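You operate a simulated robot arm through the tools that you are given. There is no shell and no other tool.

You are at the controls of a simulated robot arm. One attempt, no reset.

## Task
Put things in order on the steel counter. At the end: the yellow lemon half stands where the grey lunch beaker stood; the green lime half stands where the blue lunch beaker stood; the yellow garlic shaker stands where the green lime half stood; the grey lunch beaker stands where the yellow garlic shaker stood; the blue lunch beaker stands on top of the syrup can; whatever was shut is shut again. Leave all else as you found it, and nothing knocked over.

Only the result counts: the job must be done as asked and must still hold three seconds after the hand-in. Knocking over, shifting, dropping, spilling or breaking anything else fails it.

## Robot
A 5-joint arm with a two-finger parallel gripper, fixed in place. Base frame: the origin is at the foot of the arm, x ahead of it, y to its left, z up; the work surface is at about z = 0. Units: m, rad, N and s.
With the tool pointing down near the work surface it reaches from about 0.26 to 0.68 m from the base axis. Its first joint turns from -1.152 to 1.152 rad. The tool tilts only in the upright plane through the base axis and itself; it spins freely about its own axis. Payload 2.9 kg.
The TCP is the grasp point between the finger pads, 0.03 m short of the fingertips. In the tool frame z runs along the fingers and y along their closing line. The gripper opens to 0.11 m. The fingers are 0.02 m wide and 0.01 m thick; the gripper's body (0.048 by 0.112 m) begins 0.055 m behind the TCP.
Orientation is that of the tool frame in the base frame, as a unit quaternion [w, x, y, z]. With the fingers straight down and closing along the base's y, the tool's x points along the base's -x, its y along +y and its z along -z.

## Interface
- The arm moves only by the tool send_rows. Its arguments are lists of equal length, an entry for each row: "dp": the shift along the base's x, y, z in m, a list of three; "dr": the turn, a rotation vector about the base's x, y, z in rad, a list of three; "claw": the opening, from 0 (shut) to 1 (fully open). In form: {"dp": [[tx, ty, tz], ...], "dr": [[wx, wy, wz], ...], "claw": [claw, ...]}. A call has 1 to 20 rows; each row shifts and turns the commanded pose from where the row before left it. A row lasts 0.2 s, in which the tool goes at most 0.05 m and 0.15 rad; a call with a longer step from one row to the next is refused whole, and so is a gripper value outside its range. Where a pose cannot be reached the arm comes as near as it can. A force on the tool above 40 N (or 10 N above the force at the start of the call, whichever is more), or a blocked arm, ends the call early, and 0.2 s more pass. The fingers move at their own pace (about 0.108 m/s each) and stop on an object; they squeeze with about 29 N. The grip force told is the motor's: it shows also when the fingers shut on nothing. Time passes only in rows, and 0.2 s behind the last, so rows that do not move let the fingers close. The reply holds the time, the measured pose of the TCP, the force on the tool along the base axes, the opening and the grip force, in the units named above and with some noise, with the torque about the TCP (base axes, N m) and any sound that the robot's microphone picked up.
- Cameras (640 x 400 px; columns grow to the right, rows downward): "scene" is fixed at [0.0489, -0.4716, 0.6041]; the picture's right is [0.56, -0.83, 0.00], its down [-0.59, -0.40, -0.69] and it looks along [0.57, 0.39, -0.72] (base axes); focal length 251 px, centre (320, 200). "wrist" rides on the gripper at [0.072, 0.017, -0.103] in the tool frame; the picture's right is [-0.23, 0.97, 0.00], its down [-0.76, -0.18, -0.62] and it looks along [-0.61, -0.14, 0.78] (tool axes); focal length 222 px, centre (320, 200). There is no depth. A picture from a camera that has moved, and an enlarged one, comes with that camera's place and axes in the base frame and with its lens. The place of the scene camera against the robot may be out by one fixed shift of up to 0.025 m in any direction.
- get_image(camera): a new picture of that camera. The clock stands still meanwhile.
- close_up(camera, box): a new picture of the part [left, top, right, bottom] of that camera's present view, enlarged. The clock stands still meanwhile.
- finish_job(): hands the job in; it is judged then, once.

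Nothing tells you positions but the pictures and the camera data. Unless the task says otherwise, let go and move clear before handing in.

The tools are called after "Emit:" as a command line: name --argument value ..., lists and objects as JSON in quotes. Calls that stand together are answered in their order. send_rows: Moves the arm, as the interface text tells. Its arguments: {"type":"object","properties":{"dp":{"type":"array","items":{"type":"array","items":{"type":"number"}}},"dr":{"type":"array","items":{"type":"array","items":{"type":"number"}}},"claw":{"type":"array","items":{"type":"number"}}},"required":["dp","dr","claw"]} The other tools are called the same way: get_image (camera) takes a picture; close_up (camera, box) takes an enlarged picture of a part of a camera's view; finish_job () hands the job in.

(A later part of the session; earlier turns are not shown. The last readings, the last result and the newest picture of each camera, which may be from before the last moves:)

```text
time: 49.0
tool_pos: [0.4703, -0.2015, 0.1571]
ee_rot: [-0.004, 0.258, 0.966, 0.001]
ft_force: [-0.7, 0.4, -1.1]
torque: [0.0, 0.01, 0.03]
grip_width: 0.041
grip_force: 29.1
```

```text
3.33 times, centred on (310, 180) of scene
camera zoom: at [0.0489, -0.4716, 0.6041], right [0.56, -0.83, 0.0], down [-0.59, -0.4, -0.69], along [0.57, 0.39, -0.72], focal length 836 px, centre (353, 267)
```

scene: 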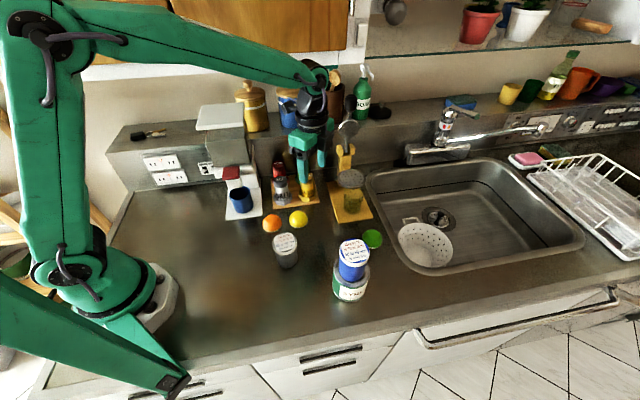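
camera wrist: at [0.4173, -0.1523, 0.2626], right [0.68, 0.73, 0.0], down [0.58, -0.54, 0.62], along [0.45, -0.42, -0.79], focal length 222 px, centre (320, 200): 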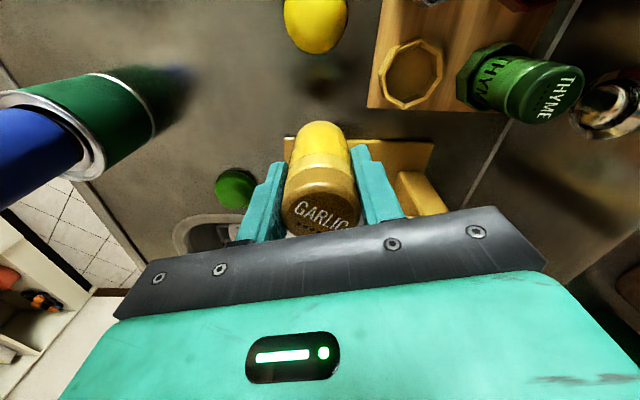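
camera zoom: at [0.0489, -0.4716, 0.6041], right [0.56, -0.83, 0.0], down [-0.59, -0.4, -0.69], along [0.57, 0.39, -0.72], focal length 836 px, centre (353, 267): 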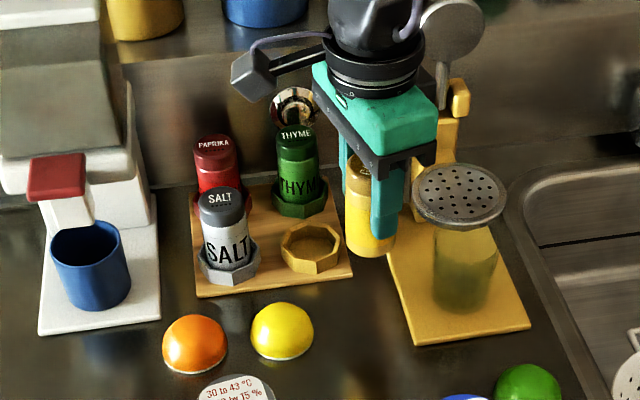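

The garlic is held clear, and both views show the empty socket well. I enlarge it now to measure its centre and opening.

Emit:
close_up --camera "wrist" --box '[360, 20, 480, 130]'

Emit:
close_up --camera "scene" --box '[285, 160, 345, 215]'

Emit:
close_up --camera "scene" --box '[255, 200, 315, 275]'

```text
3.64 times, centred on (420, 75) of wrist
camera zoom: at [0.4173, -0.1523, 0.2626], right [0.68, 0.73, 0.0], down [0.58, -0.54, 0.62], along [0.45, -0.42, -0.79], focal length 808 px, centre (-44, 654)
```

zoom: 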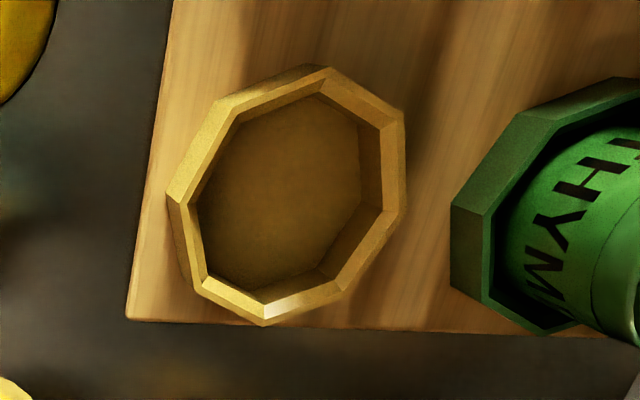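

```text
7.27 times, centred on (315, 188) of scene
camera zoom: at [0.0489, -0.4716, 0.6041], right [0.56, -0.83, 0.0], down [-0.59, -0.4, -0.69], along [0.57, 0.39, -0.72], focal length 1823 px, centre (356, 291)
```

zoom: 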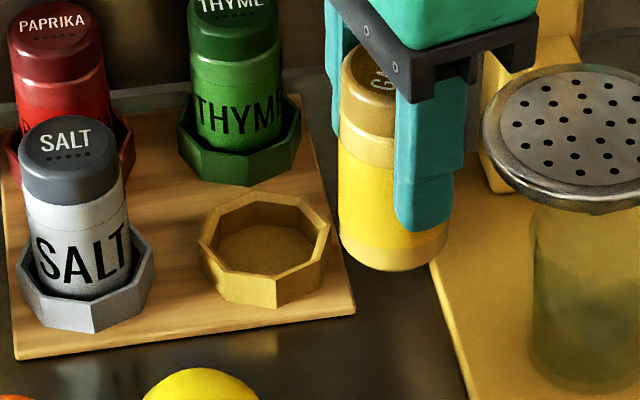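

```text
5.33 times, centred on (285, 238) of scene
camera zoom: at [0.0489, -0.4716, 0.6041], right [0.56, -0.83, 0.0], down [-0.59, -0.4, -0.69], along [0.57, 0.39, -0.72], focal length 1337 px, centre (507, 0)
```

zoom: 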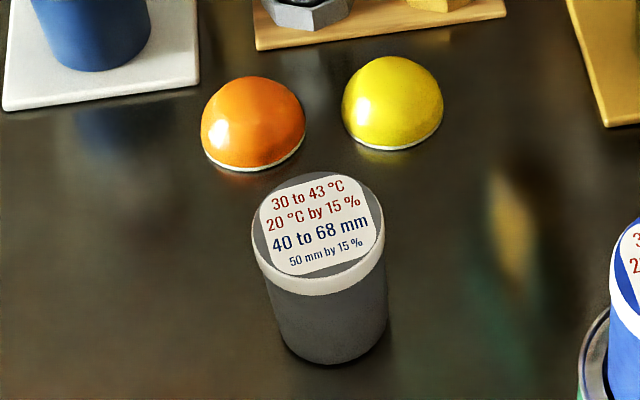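

The socket's centre is at about (0.5035,−0.1145), its rim top near z≈0.026, outer width about 0.058 and inner about 0.047; the beaker base (≈0.054) will rest on its rim. Now I set the garlic down at the lime's old place (0.464,−0.207).

Emit:
send_rows --dp '[[-0.006, -0.0055, 0], [0, 0, -0.025], [0, 0, -0.03], [0, 0, -0.025], [0, 0, -0.01], [0, 0, 0]]' --dr '[[0, 0, 0], [0, 0, 0], [0, 0, 0], [0, 0, 0], [0, 0, 0], [0, 0, 0]]' --claw '[0, 0, 0, 0, 0, 0]'

Emit:
get_image --camera "wrist"

Emit:
close_up --camera "scene" --box '[270, 150, 370, 240]'

```text
time: 50.4
tool_pos: [0.4648, -0.2092, 0.0678]
ee_rot: [-0.003, 0.258, 0.966, 0.0]
ft_force: [0.4, 0.2, -1.7]
torque: [0.0, 0.03, 0.01]
grip_width: 0.0407
grip_force: 29.4
```

```text
taken
camera wrist: at [0.4113, -0.1577, 0.1724], right [0.68, 0.73, 0.0], down [0.57, -0.54, 0.62], along [0.45, -0.42, -0.79], focal length 222 px, centre (320, 200)
```

wrist: 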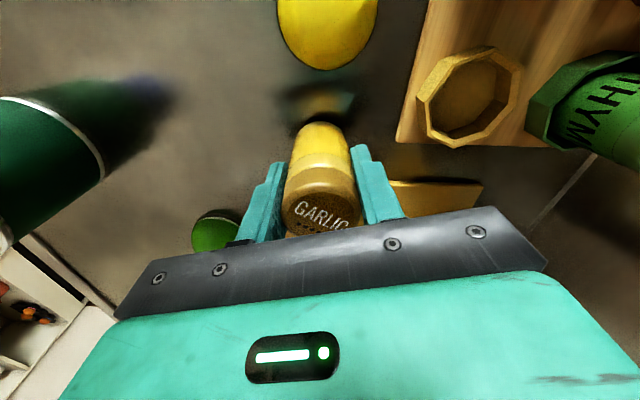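

```text
4.44 times, centred on (320, 195) of scene
camera zoom: at [0.0489, -0.4716, 0.6041], right [0.56, -0.83, 0.0], down [-0.59, -0.4, -0.69], along [0.57, 0.39, -0.72], focal length 1114 px, centre (320, 222)
```

zoom: 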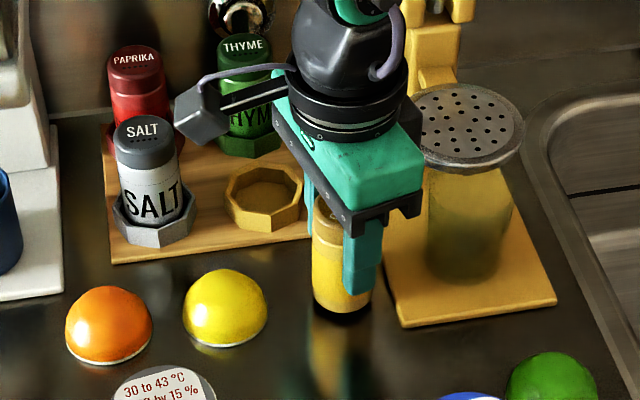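

The garlic hangs just above the counter at the right place. I lower it in small steps until it touches.

Emit:
send_rows --dp '[[-0.0005, 0.0018, 0], [0, 0, -0.004], [0, 0, 0]]' --dr '[[0, 0, 0], [0, 0, 0], [0, 0, 0]]' --claw '[0, 0, 0]'

Emit:
send_rows --dp '[[0, 0, -0.002], [0, 0, 0]]' --dr '[[0, 0, 0], [0, 0, 0]]' --claw '[0, 0]'

Emit:
send_rows --dp '[[0, 0, -0.0015], [0, 0, 0]]' --dr '[[0, 0, 0], [0, 0, 0]]' --claw '[0, 0]'

```text
time: 51.2
tool_pos: [0.4637, -0.2059, 0.0642]
ee_rot: [-0.004, 0.259, 0.966, 0.001]
ft_force: [0.0, 0.0, -1.4]
torque: [0.02, 0.01, -0.02]
grip_width: 0.041
grip_force: 29.1
```

```text
time: 51.8
tool_pos: [0.4639, -0.2056, 0.0609]
ee_rot: [-0.003, 0.259, 0.966, 0.001]
ft_force: [-0.8, 0.6, -1.0]
torque: [-0.01, 0.02, 0.0]
grip_width: 0.0407
grip_force: 28.8
```

```text
time: 52.4
tool_pos: [0.4649, -0.2065, 0.0609]
ee_rot: [-0.002, 0.259, 0.966, 0.001]
ft_force: [-7.8, 4.0, 23.8]
torque: [0.1, 0.24, 0.0]
grip_width: 0.0407
grip_force: 29.0
```

Firm contact (24 N), so I ease up by about a millimetre before letting go.

Emit:
send_rows --dp '[[0, 0, 0.001], [0, 0, 0]]' --dr '[[0, 0, 0], [0, 0, 0]]' --claw '[0, 0]'

```text
time: 53.0
tool_pos: [0.4648, -0.2058, 0.0598]
ee_rot: [-0.003, 0.259, 0.966, 0.001]
ft_force: [-4.7, 2.5, 24.2]
torque: [0.01, 0.03, 0.02]
grip_width: 0.041
grip_force: 29.0
```

Still pressing, so I ease up another millimetre.

Emit:
send_rows --dp '[[0, 0, 0.001], [0, 0, 0]]' --dr '[[0, 0, 0], [0, 0, 0]]' --claw '[0, 0]'

```text
time: 53.6
tool_pos: [0.4646, -0.2079, 0.0613]
ee_rot: [-0.001, 0.259, 0.966, 0.001]
ft_force: [4.6, -0.6, 9.5]
torque: [-0.14, -0.46, 0.01]
grip_width: 0.0409
grip_force: 28.8
```

The pressure is moderate now. I raise half a millimetre more and open the fingers slowly.

Emit:
send_rows --dp '[[0, 0, 0.0005], [0, 0, 0], [0, 0, 0], [0, 0, 0], [0, 0, 0]]' --dr '[[0, 0, 0], [0, 0, 0], [0, 0, 0], [0, 0, 0], [0, 0, 0]]' --claw '[0, 0.41, 0.48, 0.55, 0.6]'

Emit:
get_image --camera "wrist"

Emit:
close_up --camera "scene" --box '[270, 150, 370, 240]'

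```text
time: 54.8
tool_pos: [0.4628, -0.2062, 0.0614]
ee_rot: [-0.003, 0.258, 0.966, 0.001]
ft_force: [0.0, -0.5, -0.4]
torque: [0.04, -0.01, 0.03]
grip_width: 0.066
grip_force: 0.2
```

```text
taken
camera wrist: at [0.4108, -0.1559, 0.1671], right [0.68, 0.73, 0.0], down [0.57, -0.54, 0.62], along [0.45, -0.42, -0.79], focal length 222 px, centre (320, 200)
```

wrist: 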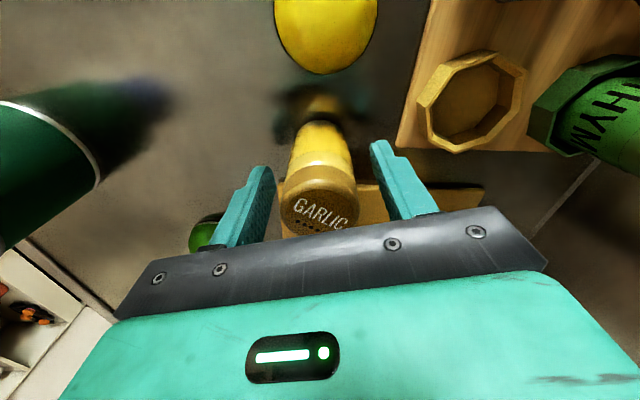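

```text
4.44 times, centred on (320, 195) of scene
camera zoom: at [0.0489, -0.4716, 0.6041], right [0.56, -0.83, 0.0], down [-0.59, -0.4, -0.69], along [0.57, 0.39, -0.72], focal length 1114 px, centre (320, 222)
```

zoom: 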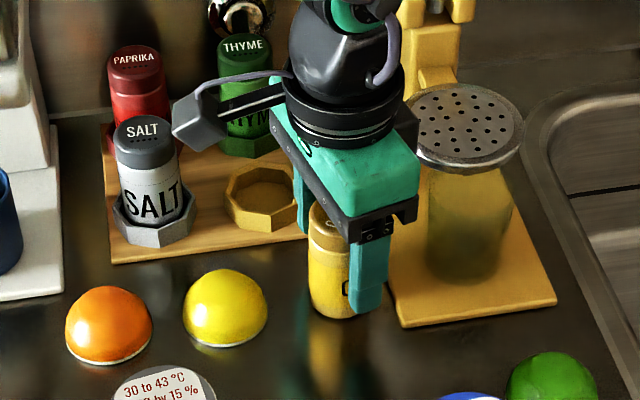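

The garlic stands upright at the lime's old spot. I rise clear and verify the position.

Emit:
send_rows --dp '[[0, 0, 0.02], [0, 0, 0.035], [0, 0, 0.04], [0, 0, 0.04], [0, 0, 0]]' --dr '[[0, 0, 0], [0, 0, 0], [0, 0, 0], [0, 0, 0], [0, 0, 0]]' --claw '[0.6, 0.6, 0.6, 0.6, 0.6]'

Emit:
send_rows --dp '[[-0.035, 0, 0.005], [-0.035, 0, 0.005], [-0.035, 0, 0.005], [-0.03, 0, 0], [0, 0, 0]]' --dr '[[0, 0, 0.131], [0, 0, 0.131], [0, 0, 0.131], [0, 0, 0.131], [0, 0, 0]]' --claw '[0.7, 0.8, 0.9, 1, 1]'

Emit:
close_up --camera "scene" --box '[255, 140, 375, 240]'

Emit:
get_image --camera "wrist"

```text
time: 56.0
tool_pos: [0.4644, -0.2066, 0.1965]
ee_rot: [-0.003, 0.259, 0.966, 0.001]
ft_force: [-0.3, -0.9, 0.4]
torque: [0.02, -0.01, 0.03]
grip_width: 0.0659
grip_force: 0.1
```

```text
time: 57.2
tool_pos: [0.326, -0.2075, 0.2105]
ee_rot: [-0.002, -0.001, 1.0, 0.002]
ft_force: [0.2, 0.1, -0.1]
torque: [0.04, -0.03, 0.03]
grip_width: 0.1099
grip_force: 0.1
```

```text
4.00 times, centred on (315, 190) of scene
camera zoom: at [0.0489, -0.4716, 0.6041], right [0.56, -0.83, 0.0], down [-0.59, -0.4, -0.69], along [0.57, 0.39, -0.72], focal length 1003 px, centre (340, 240)
```

zoom: 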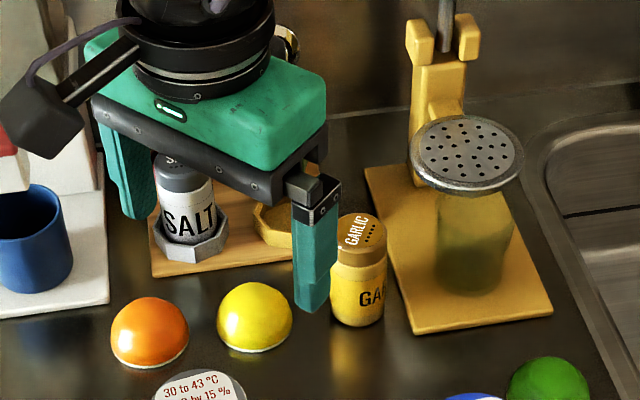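

```text
taken
camera wrist: at [0.2547, -0.1909, 0.3156], right [0.23, 0.97, 0.0], down [0.77, -0.18, 0.62], along [0.6, -0.14, -0.79], focal length 222 px, centre (320, 200)
```

wrist: 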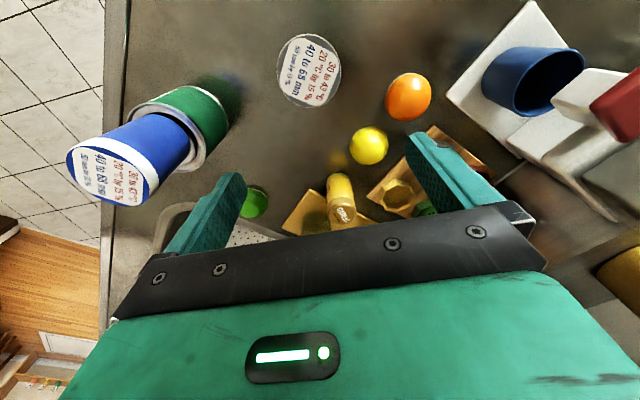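

The garlic stands, but its distance from the lime's old position deserves a check. I enlarge the scene and wrist views of it.

Emit:
close_up --camera "scene" --box '[305, 185, 365, 230]'

Emit:
close_up --camera "wrist" --box '[260, 120, 440, 250]'

Emit:
close_up --camera "wrist" --box '[250, 10, 410, 170]'

```text
8.89 times, centred on (335, 208) of scene
camera zoom: at [0.0489, -0.4716, 0.6041], right [0.56, -0.83, 0.0], down [-0.59, -0.4, -0.69], along [0.57, 0.39, -0.72], focal length 2228 px, centre (187, 133)
```

zoom: 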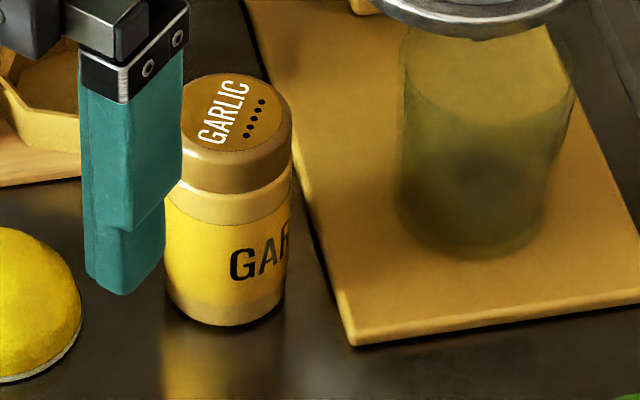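

```text
3.08 times, centred on (350, 185) of wrist
camera zoom: at [0.2547, -0.1909, 0.3156], right [0.23, 0.97, 0.0], down [0.77, -0.18, 0.62], along [0.6, -0.14, -0.79], focal length 684 px, centre (228, 246)
```

zoom: 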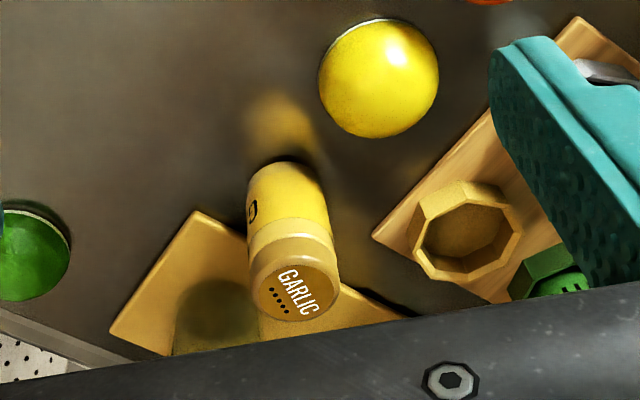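

```text
2.50 times, centred on (330, 90) of wrist
camera zoom: at [0.2547, -0.1909, 0.3156], right [0.23, 0.97, 0.0], down [0.77, -0.18, 0.62], along [0.6, -0.14, -0.79], focal length 555 px, centre (295, 475)
```

zoom: 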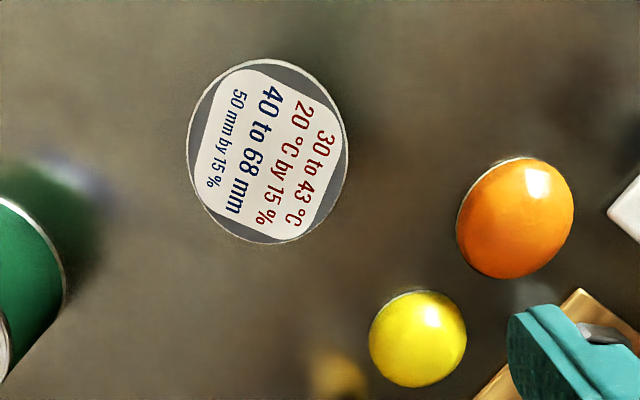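

The garlic agrees with the lime's old place to about 3 mm, good. The grey beaker is at about (0.286,−0.208). I enlarge the socket again to pin down its centre for the beaker.

Emit:
close_up --camera "wrist" --box '[355, 160, 415, 220]'

Emit:
close_up --camera "wrist" --box '[265, 20, 355, 120]'

```text
6.67 times, centred on (385, 190) of wrist
camera zoom: at [0.2547, -0.1909, 0.3156], right [0.23, 0.97, 0.0], down [0.77, -0.18, 0.62], along [0.6, -0.14, -0.79], focal length 1481 px, centre (-113, 267)
```

zoom: 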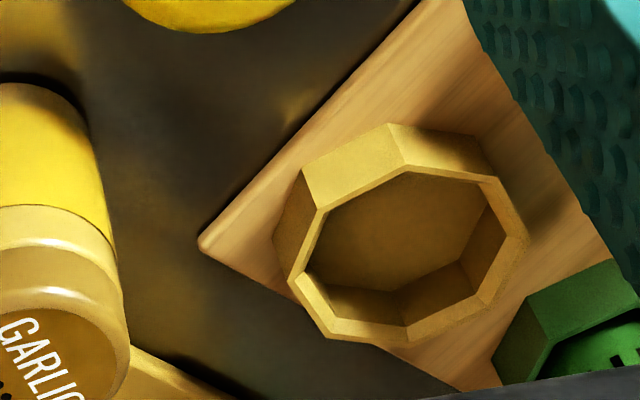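

```text
4.00 times, centred on (310, 70) of wrist
camera zoom: at [0.2547, -0.1909, 0.3156], right [0.23, 0.97, 0.0], down [0.77, -0.18, 0.62], along [0.6, -0.14, -0.79], focal length 888 px, centre (360, 720)
```

zoom: 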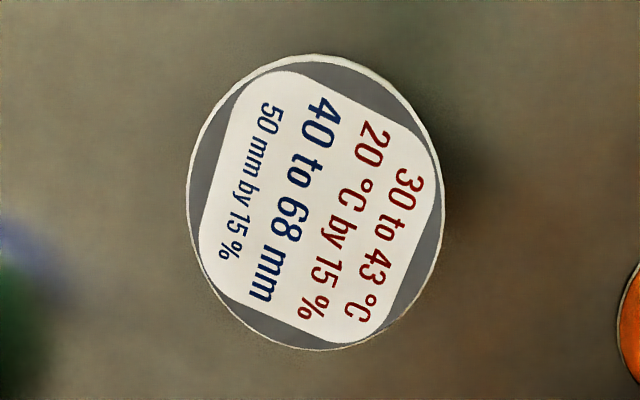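

The socket's centre comes out at (0.503,−0.1155), consistent in two views, and the beaker base (r≈0.027) sits on its rim (inner 0.0246, outer 0.028). Now the grey beaker: I go above (0.286,−0.208), also taking out the tiny tilt, and check.

Emit:
send_rows --dp '[[-0.02, -0.0005, -0.01], [-0.02, -0.0005, -0.02], [0, 0, 0]]' --dr '[[-0.004, -0.005, 0], [0, 0, 0], [0, 0, 0]]' --claw '[0.85, 0.85, 0.85]'

Emit:
close_up --camera "wrist" --box '[240, 60, 400, 220]'

```text
time: 58.0
tool_pos: [0.288, -0.2076, 0.1804]
ee_rot: [0.0, 0.0, 1.0, 0.0]
ft_force: [-0.8, -0.4, -0.4]
torque: [-0.01, 0.03, -0.01]
grip_width: 0.0936
grip_force: 0.2
```

```text
2.50 times, centred on (320, 140) of wrist
camera zoom: at [0.2158, -0.191, 0.2851], right [0.23, 0.97, 0.0], down [0.76, -0.18, 0.62], along [0.61, -0.14, -0.78], focal length 555 px, centre (320, 350)
```

zoom: 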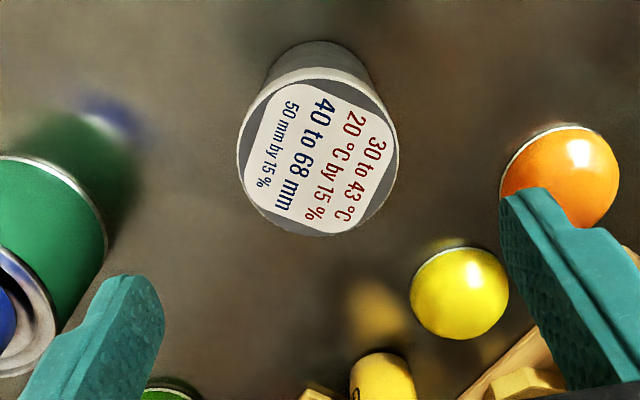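

The grey beaker is right under the TCP at (0.288,−0.208). I descend around it.

Emit:
send_rows --dp '[[0, -0.0005, -0.035], [0, 0, -0.035], [0, 0, -0.035], [0, 0, -0.023], [0, 0, 0]]' --dr '[[0, 0, 0], [0, 0, 0], [0, 0, 0], [0, 0, 0], [0, 0, 0]]' --claw '[0.85, 0.85, 0.85, 0.85, 0.85]'

Emit:
get_image --camera "wrist"

Emit:
close_up --camera "scene" --box '[240, 200, 330, 290]'

```text
time: 59.2
tool_pos: [0.2881, -0.2084, 0.0538]
ee_rot: [0.0, 0.0, 1.0, 0.001]
ft_force: [-0.4, 0.4, 0.6]
torque: [0.01, -0.03, -0.01]
grip_width: 0.0937
grip_force: 0.1
```

```text
taken
camera wrist: at [0.2169, -0.1921, 0.1587], right [0.23, 0.97, 0.0], down [0.76, -0.18, 0.62], along [0.61, -0.14, -0.78], focal length 222 px, centre (320, 200)
```

wrist: 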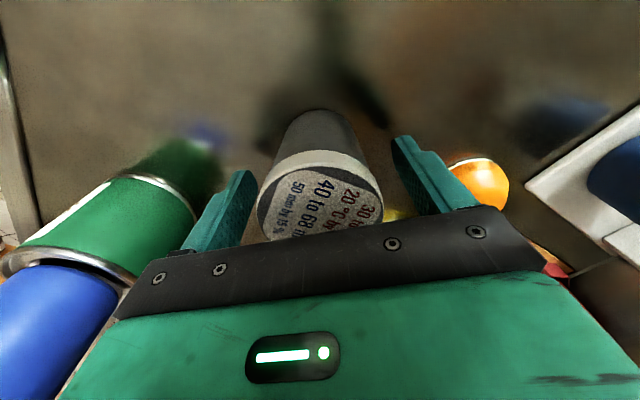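

```text
4.44 times, centred on (285, 245) of scene
camera zoom: at [0.0489, -0.4716, 0.6041], right [0.56, -0.83, 0.0], down [-0.59, -0.4, -0.69], along [0.57, 0.39, -0.72], focal length 1114 px, centre (476, 0)
```

zoom: 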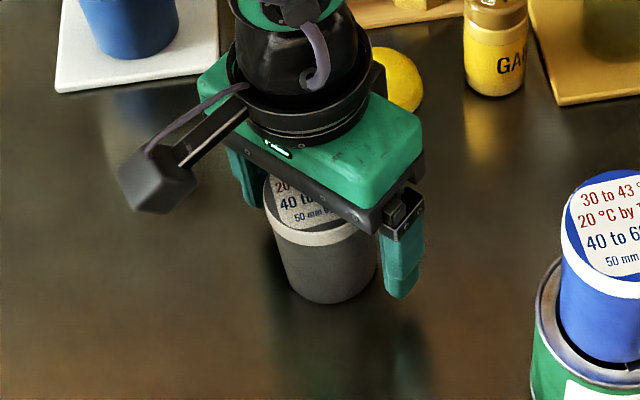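

The beaker is centred between the fingers. I close once here to centre it along y.

Emit:
send_rows --dp '[[0, 0, 0], [0, 0, 0], [0, 0, 0], [0, 0, 0]]' --dr '[[0, 0, 0], [0, 0, 0], [0, 0, 0], [0, 0, 0]]' --claw '[0.6, 0.5, 0.3, 0.0]'

Emit:
get_image --camera "wrist"

```text
time: 60.2
tool_pos: [0.2882, -0.2095, 0.0544]
ee_rot: [0.0, -0.001, 1.0, 0.0]
ft_force: [-0.5, -0.7, 0.0]
torque: [0.04, -0.01, -0.01]
grip_width: 0.0595
grip_force: 28.9
```

```text
taken
camera wrist: at [0.2169, -0.192, 0.159], right [0.23, 0.97, 0.0], down [0.76, -0.18, 0.62], along [0.61, -0.14, -0.78], focal length 222 px, centre (320, 200)
```

wrist: 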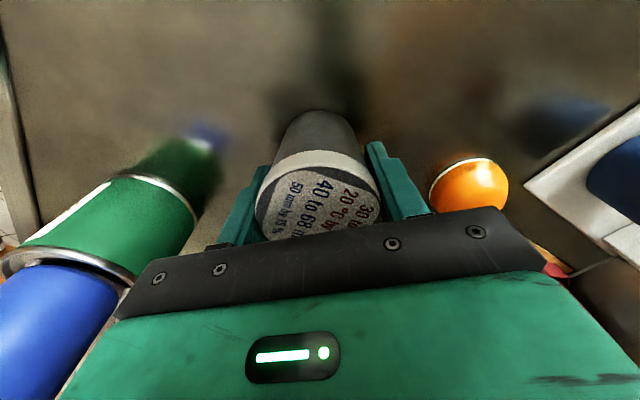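

Gripped at width 0.0595, with the beaker's place at about (0.2875,−0.209). To centre it on both axes I open, turn to −90° around it, and grip again along x.

Emit:
send_rows --dp '[[0, 0, 0], [0, 0, 0], [0, 0, 0]]' --dr '[[0, 0, 0], [0, 0, 0], [0, 0, 0]]' --claw '[0.6, 0.7, 0.8]'

Emit:
send_rows --dp '[[0, 0, 0], [0, 0, 0], [0, 0, 0], [0, 0, 0], [0, 0, 0], [0, 0, 0], [0, 0, 0], [0, 0, 0], [0, 0, 0], [0, 0, 0], [0, 0, 0], [0, 0, 0]]' --dr '[[0, 0, -0.1428], [0, 0, -0.1428], [0, 0, -0.1428], [0, 0, -0.1428], [0, 0, -0.1428], [0, 0, -0.1428], [0, 0, -0.1428], [0, 0, -0.1428], [0, 0, -0.1428], [0, 0, -0.1428], [0, 0, -0.1428], [0, 0, 0]]' --claw '[0.8, 0.8, 0.8, 0.8, 0.8, 0.8, 0.8, 0.8, 0.8, 0.8, 0.8, 0.8]'

Emit:
get_image --camera "wrist"

Emit:
close_up --camera "scene" --box '[240, 200, 330, 290]'

```text
time: 61.0
tool_pos: [0.2886, -0.2103, 0.055]
ee_rot: [0.0, 0.0, 1.0, 0.0]
ft_force: [0.3, -0.8, 0.0]
torque: [0.0, 0.01, 0.02]
grip_width: 0.0879
grip_force: 0.1
```

```text
time: 63.6
tool_pos: [0.2888, -0.2093, 0.0531]
ee_rot: [-0.001, 0.708, 0.707, -0.001]
ft_force: [0.6, -0.1, -0.4]
torque: [-0.03, 0.01, -0.01]
grip_width: 0.0884
grip_force: 0.1
```

```text
taken
camera wrist: at [0.3068, -0.1367, 0.1584], right [0.97, -0.23, 0.0], down [-0.18, -0.76, 0.62], along [-0.14, -0.61, -0.78], focal length 222 px, centre (320, 200)
```

wrist: 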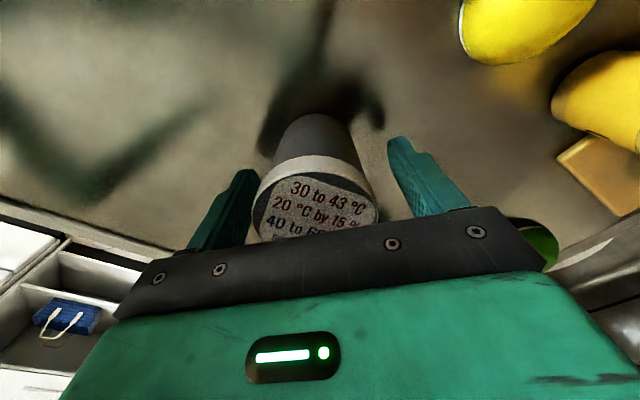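

```text
4.44 times, centred on (285, 245) of scene
camera zoom: at [0.0489, -0.4716, 0.6041], right [0.56, -0.83, 0.0], down [-0.59, -0.4, -0.69], along [0.57, 0.39, -0.72], focal length 1114 px, centre (476, 0)
```

zoom: 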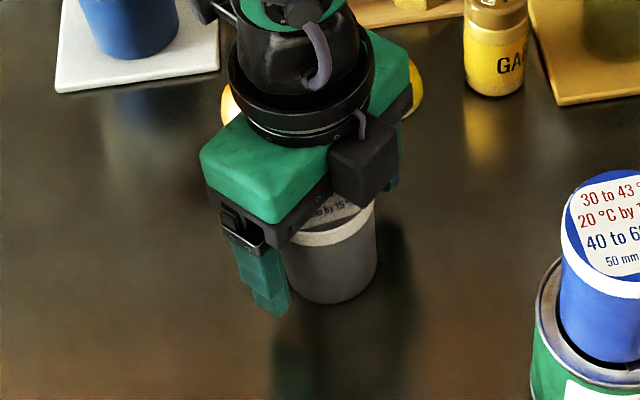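

The gripper is turned and straddles the beaker again. I close along x to finish the centring.

Emit:
send_rows --dp '[[0, 0, 0], [0, 0, 0], [0, 0, 0], [0, 0, 0]]' --dr '[[0, 0, 0], [0, 0, 0], [0, 0, 0], [0, 0, 0]]' --claw '[0.6, 0.5, 0.3, 0.0]'

Emit:
close_up --camera "wrist" --box '[220, 80, 420, 240]'

Emit:
close_up --camera "scene" --box '[255, 215, 315, 275]'

```text
time: 64.6
tool_pos: [0.2888, -0.2084, 0.054]
ee_rot: [-0.001, 0.707, 0.707, 0.0]
ft_force: [0.2, 0.6, 0.2]
torque: [-0.01, -0.03, 0.01]
grip_width: 0.0593
grip_force: 29.4
```

```text
2.50 times, centred on (320, 160) of wrist
camera zoom: at [0.3066, -0.1367, 0.1584], right [0.97, -0.23, 0.0], down [-0.18, -0.76, 0.62], along [-0.14, -0.61, -0.78], focal length 555 px, centre (320, 300)
```

zoom: 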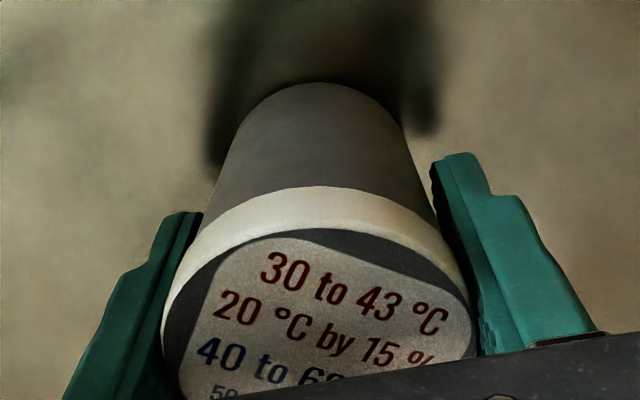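

```text
6.67 times, centred on (285, 245) of scene
camera zoom: at [0.0489, -0.4716, 0.6041], right [0.56, -0.83, 0.0], down [-0.59, -0.4, -0.69], along [0.57, 0.39, -0.72], focal length 1671 px, centre (553, -100)
```

zoom: 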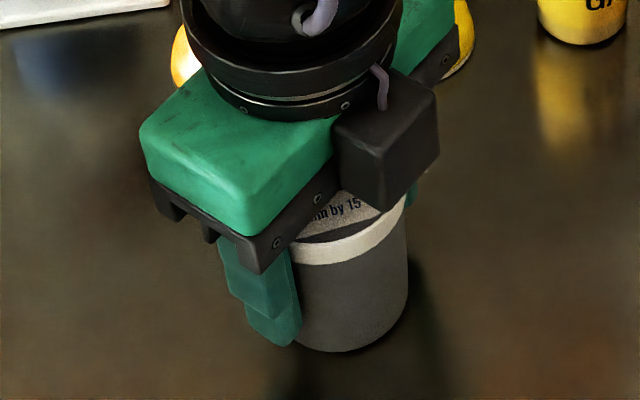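

The beaker is gripped and centred on both axes; its place was about (0.287,−0.209). I lift it and carry it over the lemon at z≈0.11 (base ≈0.056) toward the socket, staying below the cabinet and clear of salt and garlic.

Emit:
send_rows --dp '[[0, 0, 0.012], [0, 0, 0.022], [0, 0, 0.022], [0, 0, 0]]' --dr '[[0, 0, 0], [0, 0, 0], [0, 0, 0], [0, 0, 0]]' --claw '[0, 0, 0, 0]'

Emit:
send_rows --dp '[[0.015, 0.0066, 0], [0.03, 0.0132, 0], [0.03, 0.0132, 0], [0.025, 0.0112, 0], [0.012, 0.0048, 0], [0, 0, 0]]' --dr '[[0, 0, 0], [0, 0, 0], [0, 0, 0], [0, 0, 0], [0, 0, 0], [0, 0, 0]]' --claw '[0, 0, 0, 0, 0, 0]'

Emit:
get_image --camera "wrist"

Emit:
close_up --camera "scene" --box '[240, 120, 380, 240]'

```text
time: 65.6
tool_pos: [0.2893, -0.2081, 0.1098]
ee_rot: [-0.002, 0.707, 0.707, 0.0]
ft_force: [0.0, 0.5, -1.6]
torque: [0.01, -0.01, 0.02]
grip_width: 0.0594
grip_force: 29.0
```

```text
time: 67.0
tool_pos: [0.4003, -0.1589, 0.1089]
ee_rot: [-0.001, 0.707, 0.707, 0.0]
ft_force: [0.3, 0.5, -2.0]
torque: [-0.01, 0.01, -0.06]
grip_width: 0.0594
grip_force: 28.7
```

```text
taken
camera wrist: at [0.4184, -0.0865, 0.2149], right [0.97, -0.23, 0.0], down [-0.18, -0.76, 0.62], along [-0.14, -0.61, -0.78], focal length 222 px, centre (320, 200)
```

wrist: 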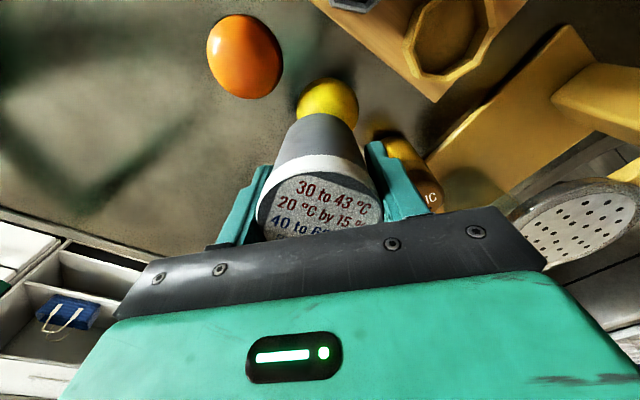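

```text
3.33 times, centred on (310, 180) of scene
camera zoom: at [0.049, -0.4716, 0.6041], right [0.56, -0.83, 0.0], down [-0.59, -0.4, -0.69], along [0.57, 0.39, -0.72], focal length 836 px, centre (353, 267)
```

zoom: 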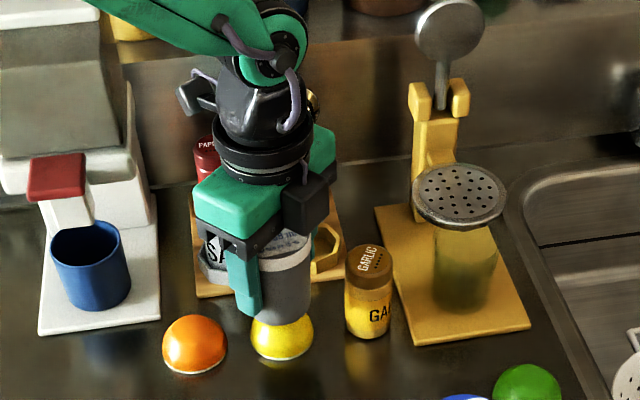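

The beaker is above the lemon with clear room. I bring it over the socket at (0.503,−0.1155), staying at this height.

Emit:
send_rows --dp '[[0.015, 0.0063, 0], [0.028, 0.0118, 0], [0.028, 0.0118, 0], [0.021, 0.0089, 0], [0.0107, 0.0046, 0], [0, 0, 0]]' --dr '[[0, 0, 0], [0, 0, 0], [0, 0, 0], [0, 0, 0], [0, 0, 0], [0, 0, 0]]' --claw '[0, 0, 0, 0, 0, 0]'

Emit:
close_up --camera "wrist" --box '[240, 40, 400, 160]'

Emit:
close_up --camera "scene" --box '[265, 130, 365, 220]'

```text
time: 68.4
tool_pos: [0.5039, -0.1136, 0.1086]
ee_rot: [-0.001, 0.707, 0.707, 0.0]
ft_force: [-1.1, -0.3, -1.9]
torque: [-0.06, -0.02, -0.01]
grip_width: 0.0594
grip_force: 28.5
```

```text
3.33 times, centred on (320, 100) of wrist
camera zoom: at [0.5215, -0.0425, 0.2139], right [0.97, -0.23, 0.0], down [-0.18, -0.76, 0.62], along [-0.14, -0.61, -0.78], focal length 740 px, centre (320, 533)
```

zoom: 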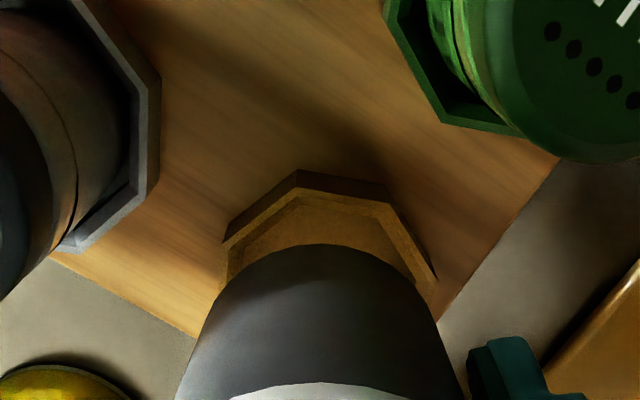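

```text
4.44 times, centred on (315, 175) of scene
camera zoom: at [0.049, -0.4716, 0.6041], right [0.56, -0.83, 0.0], down [-0.59, -0.4, -0.69], along [0.57, 0.39, -0.72], focal length 1114 px, centre (342, 311)
```

zoom: 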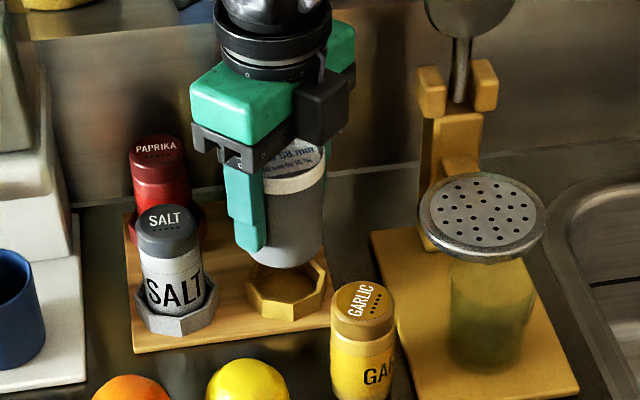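

The socket's centre appears about 1.7 mm to +x of the beaker's centre. I correct that, lower to a few mm above the rim, and measure again.

Emit:
send_rows --dp '[[0.0014, 0.0002, 0], [0, 0, -0.01], [0, 0, -0.01], [0, 0, 0]]' --dr '[[0, 0, 0], [0, 0, 0], [0, 0, 0], [0, 0, 0]]' --claw '[0, 0, 0, 0]'

Emit:
close_up --camera "wrist" --box '[260, 60, 380, 150]'

Emit:
close_up --camera "scene" --box '[285, 150, 345, 215]'

```text
time: 69.4
tool_pos: [0.5039, -0.1153, 0.0887]
ee_rot: [-0.001, 0.706, 0.708, -0.001]
ft_force: [-0.6, 1.0, -1.2]
torque: [0.0, -0.01, 0.0]
grip_width: 0.0591
grip_force: 28.9
```

```text
4.44 times, centred on (320, 105) of wrist
camera zoom: at [0.5229, -0.044, 0.1936], right [0.97, -0.23, 0.0], down [-0.18, -0.76, 0.62], along [-0.14, -0.61, -0.78], focal length 987 px, centre (320, 622)
```

zoom: 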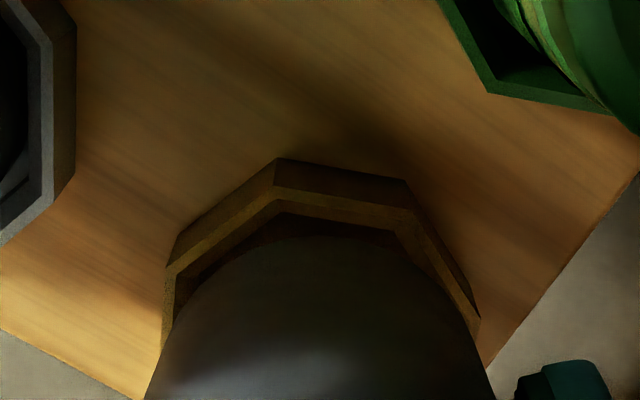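

```text
6.15 times, centred on (315, 182) of scene
camera zoom: at [0.0489, -0.4716, 0.6041], right [0.56, -0.83, 0.0], down [-0.59, -0.4, -0.69], along [0.57, 0.39, -0.72], focal length 1542 px, centre (351, 308)
```

zoom: 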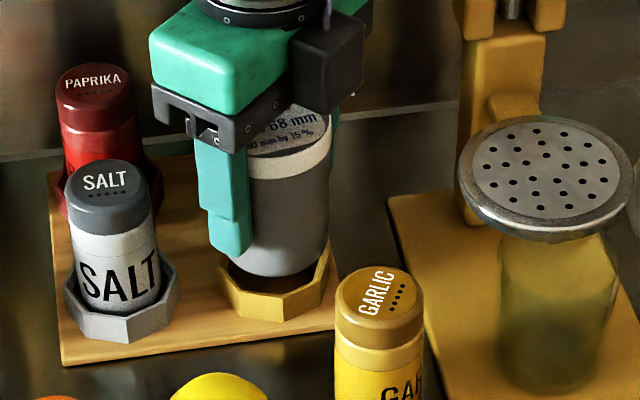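

Ring and beaker are now concentric to within a millimetre. I lower gently in small steps.

Emit:
send_rows --dp '[[-0.0004, 0, -0.003], [0, 0, -0.002], [0, 0, 0]]' --dr '[[0, 0, 0], [0, 0, 0], [0, 0, 0]]' --claw '[0, 0, 0]'

Emit:
send_rows --dp '[[0, 0, -0.002], [0, 0, 0]]' --dr '[[0, 0, 0], [0, 0, 0]]' --claw '[0, 0]'

Emit:
close_up --camera "wrist" --box '[260, 60, 380, 150]'

Emit:
close_up --camera "scene" --box '[285, 150, 345, 215]'

```text
time: 70.2
tool_pos: [0.5039, -0.1173, 0.085]
ee_rot: [-0.002, 0.707, 0.707, -0.001]
ft_force: [0.4, -0.5, -2.7]
torque: [-0.02, 0.01, -0.03]
grip_width: 0.0592
grip_force: 28.8
```

```text
time: 70.8
tool_pos: [0.5033, -0.1156, 0.0831]
ee_rot: [-0.001, 0.706, 0.708, -0.002]
ft_force: [-0.1, 0.5, -1.7]
torque: [-0.02, 0.0, -0.02]
grip_width: 0.0596
grip_force: 28.6
```

```text
4.44 times, centred on (320, 105) of wrist
camera zoom: at [0.5215, -0.0438, 0.1871], right [0.97, -0.23, 0.0], down [-0.18, -0.76, 0.62], along [-0.14, -0.61, -0.78], focal length 987 px, centre (320, 622)
```

zoom: 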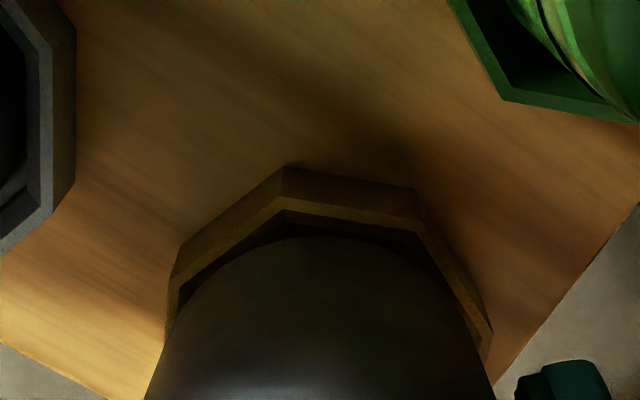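

```text
6.15 times, centred on (315, 182) of scene
camera zoom: at [0.0489, -0.4716, 0.6041], right [0.56, -0.83, 0.0], down [-0.59, -0.4, -0.69], along [0.57, 0.39, -0.72], focal length 1542 px, centre (351, 308)
```

zoom: 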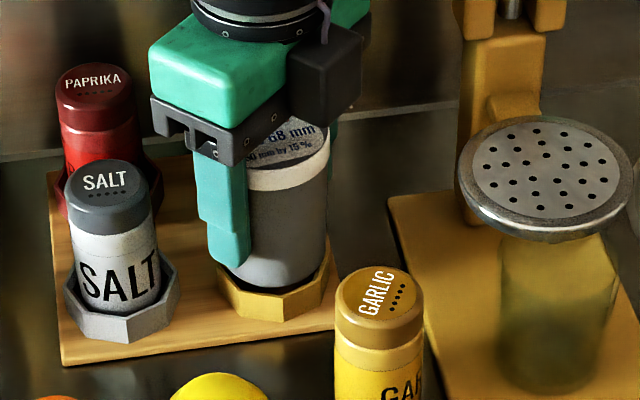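

Still concentric within a millimetre, and no contact yet with the base at about 0.030. I continue in 1.5 mm steps.

Emit:
send_rows --dp '[[0.0004, 0, -0.0015], [0, 0, 0]]' --dr '[[0, 0, 0], [0, 0, 0]]' --claw '[0, 0]'

Emit:
send_rows --dp '[[0, 0, -0.0015], [0, 0, 0]]' --dr '[[0, 0, 0], [0, 0, 0]]' --claw '[0, 0]'

Emit:
send_rows --dp '[[0, 0, -0.001], [0, 0, 0]]' --dr '[[0, 0, 0], [0, 0, 0]]' --claw '[0, 0]'

```text
time: 71.4
tool_pos: [0.5048, -0.1164, 0.0799]
ee_rot: [-0.001, 0.707, 0.707, -0.001]
ft_force: [1.2, 0.4, -1.3]
torque: [0.0, -0.01, 0.01]
grip_width: 0.0591
grip_force: 28.9
```

```text
time: 72.0
tool_pos: [0.5047, -0.1155, 0.0786]
ee_rot: [0.0, 0.707, 0.707, 0.0]
ft_force: [0.5, -0.3, -0.9]
torque: [0.01, 0.0, -0.02]
grip_width: 0.0594
grip_force: 29.2
```

```text
time: 72.6
tool_pos: [0.505, -0.1171, 0.0784]
ee_rot: [-0.001, 0.706, 0.708, -0.001]
ft_force: [0.0, -0.8, -1.8]
torque: [-0.01, -0.01, 0.02]
grip_width: 0.0591
grip_force: 28.8
```

The base is near 0.025 and there's no contact force yet. I check the alignment once more before continuing.

Emit:
close_up --camera "wrist" --box '[260, 60, 380, 150]'

Emit:
close_up --camera "scene" --box '[285, 150, 345, 215]'

```text
4.44 times, centred on (320, 105) of wrist
camera zoom: at [0.5222, -0.0437, 0.1833], right [0.97, -0.23, 0.0], down [-0.18, -0.76, 0.62], along [-0.14, -0.61, -0.78], focal length 987 px, centre (320, 622)
```

zoom: 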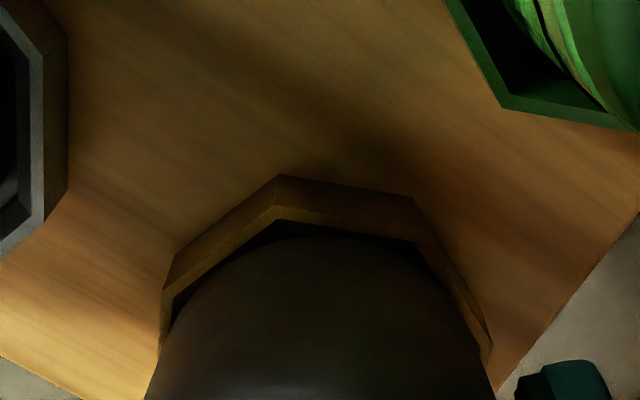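

```text
6.15 times, centred on (315, 182) of scene
camera zoom: at [0.0489, -0.4716, 0.6041], right [0.56, -0.83, 0.0], down [-0.59, -0.4, -0.69], along [0.57, 0.39, -0.72], focal length 1542 px, centre (351, 308)
```

zoom: 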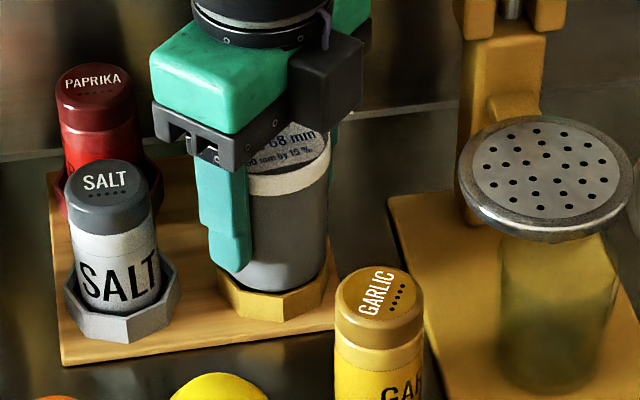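

The beaker is centred to well under a millimetre, and its slightly tapered base seems about to enter the ring like a cup in a holder. I keep lowering in 1 mm steps, watching the force.

Emit:
send_rows --dp '[[0, 0, -0.001], [0, 0, 0]]' --dr '[[0, 0, 0], [0, 0, 0]]' --claw '[0, 0]'

Emit:
send_rows --dp '[[0, 0, -0.001], [0, 0, 0]]' --dr '[[0, 0, 0], [0, 0, 0]]' --claw '[0, 0]'

Emit:
send_rows --dp '[[0, 0, -0.001], [0, 0, 0]]' --dr '[[0, 0, 0], [0, 0, 0]]' --claw '[0, 0]'

```text
time: 73.2
tool_pos: [0.5054, -0.1158, 0.0779]
ee_rot: [-0.001, 0.707, 0.707, -0.001]
ft_force: [0.1, -0.1, 0.2]
torque: [-0.01, -0.02, -0.01]
grip_width: 0.0592
grip_force: 29.4
```

```text
time: 73.8
tool_pos: [0.5041, -0.1172, 0.0767]
ee_rot: [-0.001, 0.707, 0.707, -0.001]
ft_force: [-2.7, -1.1, 10.2]
torque: [-0.08, -0.12, 0.0]
grip_width: 0.0593
grip_force: 29.4
```

```text
time: 74.4
tool_pos: [0.504, -0.1158, 0.0776]
ee_rot: [0.0, 0.707, 0.708, -0.001]
ft_force: [-8.8, 1.8, 23.1]
torque: [-0.15, -0.11, 0.02]
grip_width: 0.0595
grip_force: 28.7
```

Contact with the rim at z≈0.077, but loaded mainly on the +x side, so the beaker sits slightly too far in +x. I raise a little, shift 1 mm to −x and touch down again.

Emit:
send_rows --dp '[[0, 0, 0.003], [-0.001, 0, 0], [0, 0, -0.001], [0, 0, 0]]' --dr '[[0, 0, 0], [0, 0, 0], [0, 0, 0], [0, 0, 0]]' --claw '[0, 0, 0, 0]'

Emit:
send_rows --dp '[[0, 0, -0.001], [0, 0, 0]]' --dr '[[0, 0, 0], [0, 0, 0]]' --claw '[0, 0]'

Emit:
close_up --camera "wrist" --box '[260, 60, 380, 150]'

```text
time: 75.4
tool_pos: [0.5035, -0.1165, 0.0776]
ee_rot: [-0.002, 0.707, 0.707, -0.002]
ft_force: [0.0, -0.3, -1.1]
torque: [0.02, 0.02, -0.01]
grip_width: 0.0594
grip_force: 28.6
```

```text
time: 76.0
tool_pos: [0.5043, -0.1171, 0.0772]
ee_rot: [-0.001, 0.707, 0.707, -0.001]
ft_force: [-3.6, 0.1, 6.7]
torque: [-0.08, 0.09, 0.01]
grip_width: 0.0591
grip_force: 28.6
```

```text
4.44 times, centred on (320, 105) of wrist
camera zoom: at [0.5214, -0.044, 0.1821], right [0.97, -0.23, 0.0], down [-0.18, -0.76, 0.62], along [-0.14, -0.61, -0.78], focal length 987 px, centre (320, 622)
```

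zoom: 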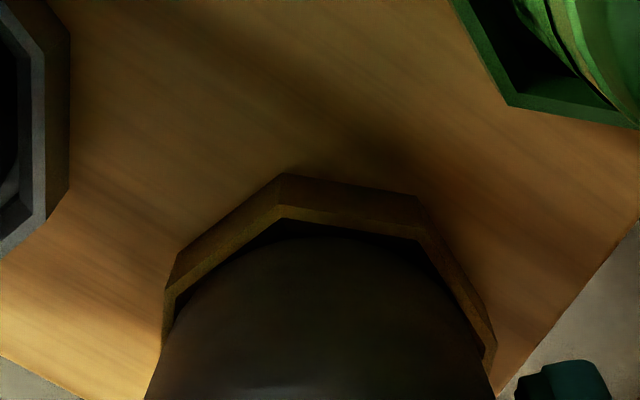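

The load is more central now, at the same height (rim top ≈0.0235). I look closer at the gap between the ring's inner edge and the base.

Emit:
close_up --camera "wrist" --box '[280, 85, 370, 145]'

Emit:
close_up --camera "scene" --box '[295, 170, 345, 210]'

```text
6.67 times, centred on (325, 115) of wrist
camera zoom: at [0.5214, -0.044, 0.1821], right [0.97, -0.23, 0.0], down [-0.18, -0.76, 0.62], along [-0.14, -0.61, -0.78], focal length 1481 px, centre (287, 767)
```

zoom: 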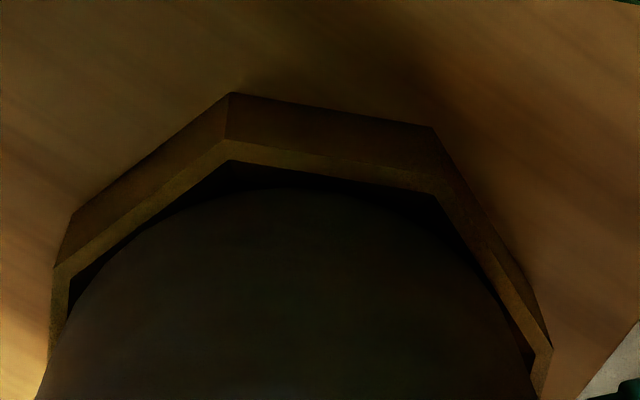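

```text
10.00 times, centred on (320, 190) of scene
camera zoom: at [0.0489, -0.4716, 0.6041], right [0.56, -0.83, 0.0], down [-0.59, -0.4, -0.69], along [0.57, 0.39, -0.72], focal length 2506 px, centre (320, 300)
```

zoom: 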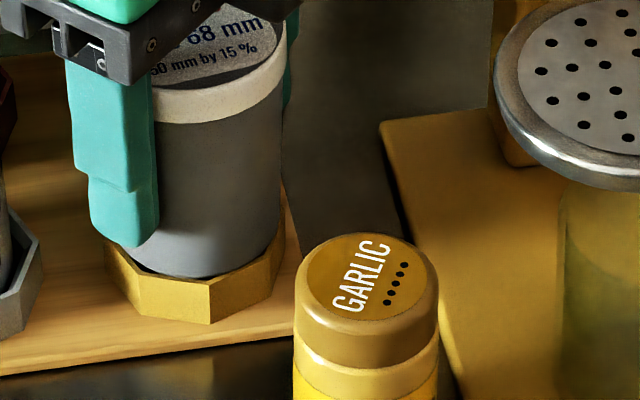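

The gaps at the visible flats differ by under a millimetre. I enlarge much more to judge the centring precisely.

Emit:
close_up --camera "wrist" --box '[282, 98, 322, 128]'

Emit:
close_up --camera "wrist" --box '[322, 98, 368, 140]'

Emit:
close_up --camera "scene" --box '[304, 188, 326, 206]'

```text
13.33 times, centred on (302, 113) of wrist
camera zoom: at [0.5214, -0.044, 0.1821], right [0.97, -0.23, 0.0], down [-0.18, -0.76, 0.62], along [-0.14, -0.61, -0.78], focal length 2962 px, centre (560, 1360)
```

zoom: 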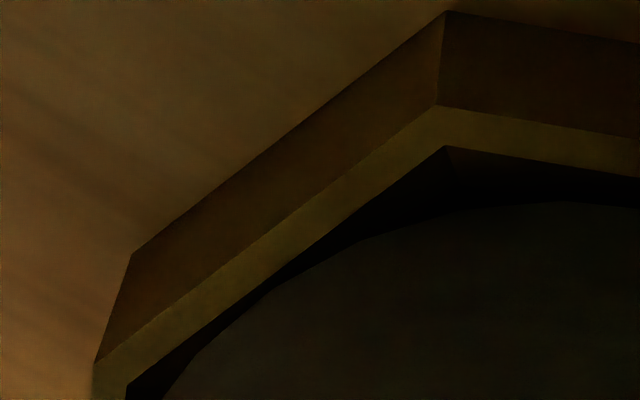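

```text
9.52 times, centred on (345, 119) of wrist
camera zoom: at [0.5214, -0.044, 0.1821], right [0.97, -0.23, 0.0], down [-0.18, -0.76, 0.62], along [-0.14, -0.61, -0.78], focal length 2116 px, centre (82, 971)
```

zoom: 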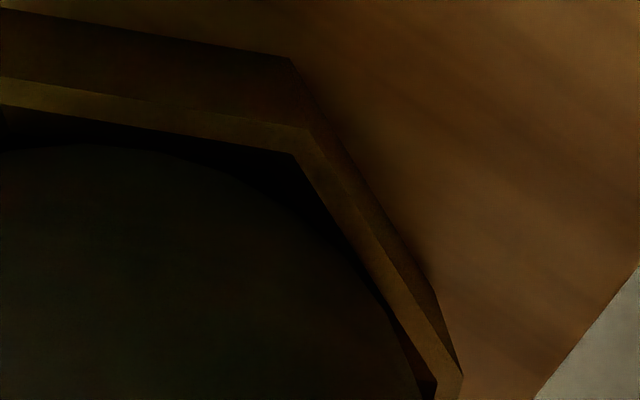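

```text
16.00 times, centred on (315, 197) of scene
camera zoom: at [0.0489, -0.4716, 0.6041], right [0.56, -0.83, 0.0], down [-0.59, -0.4, -0.69], along [0.57, 0.39, -0.72], focal length 4010 px, centre (400, 248)
```

zoom: 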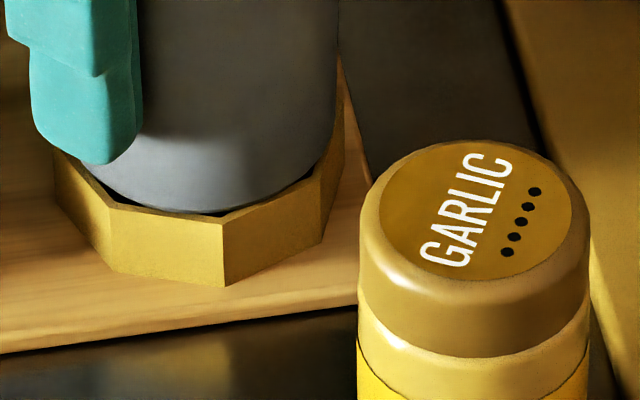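

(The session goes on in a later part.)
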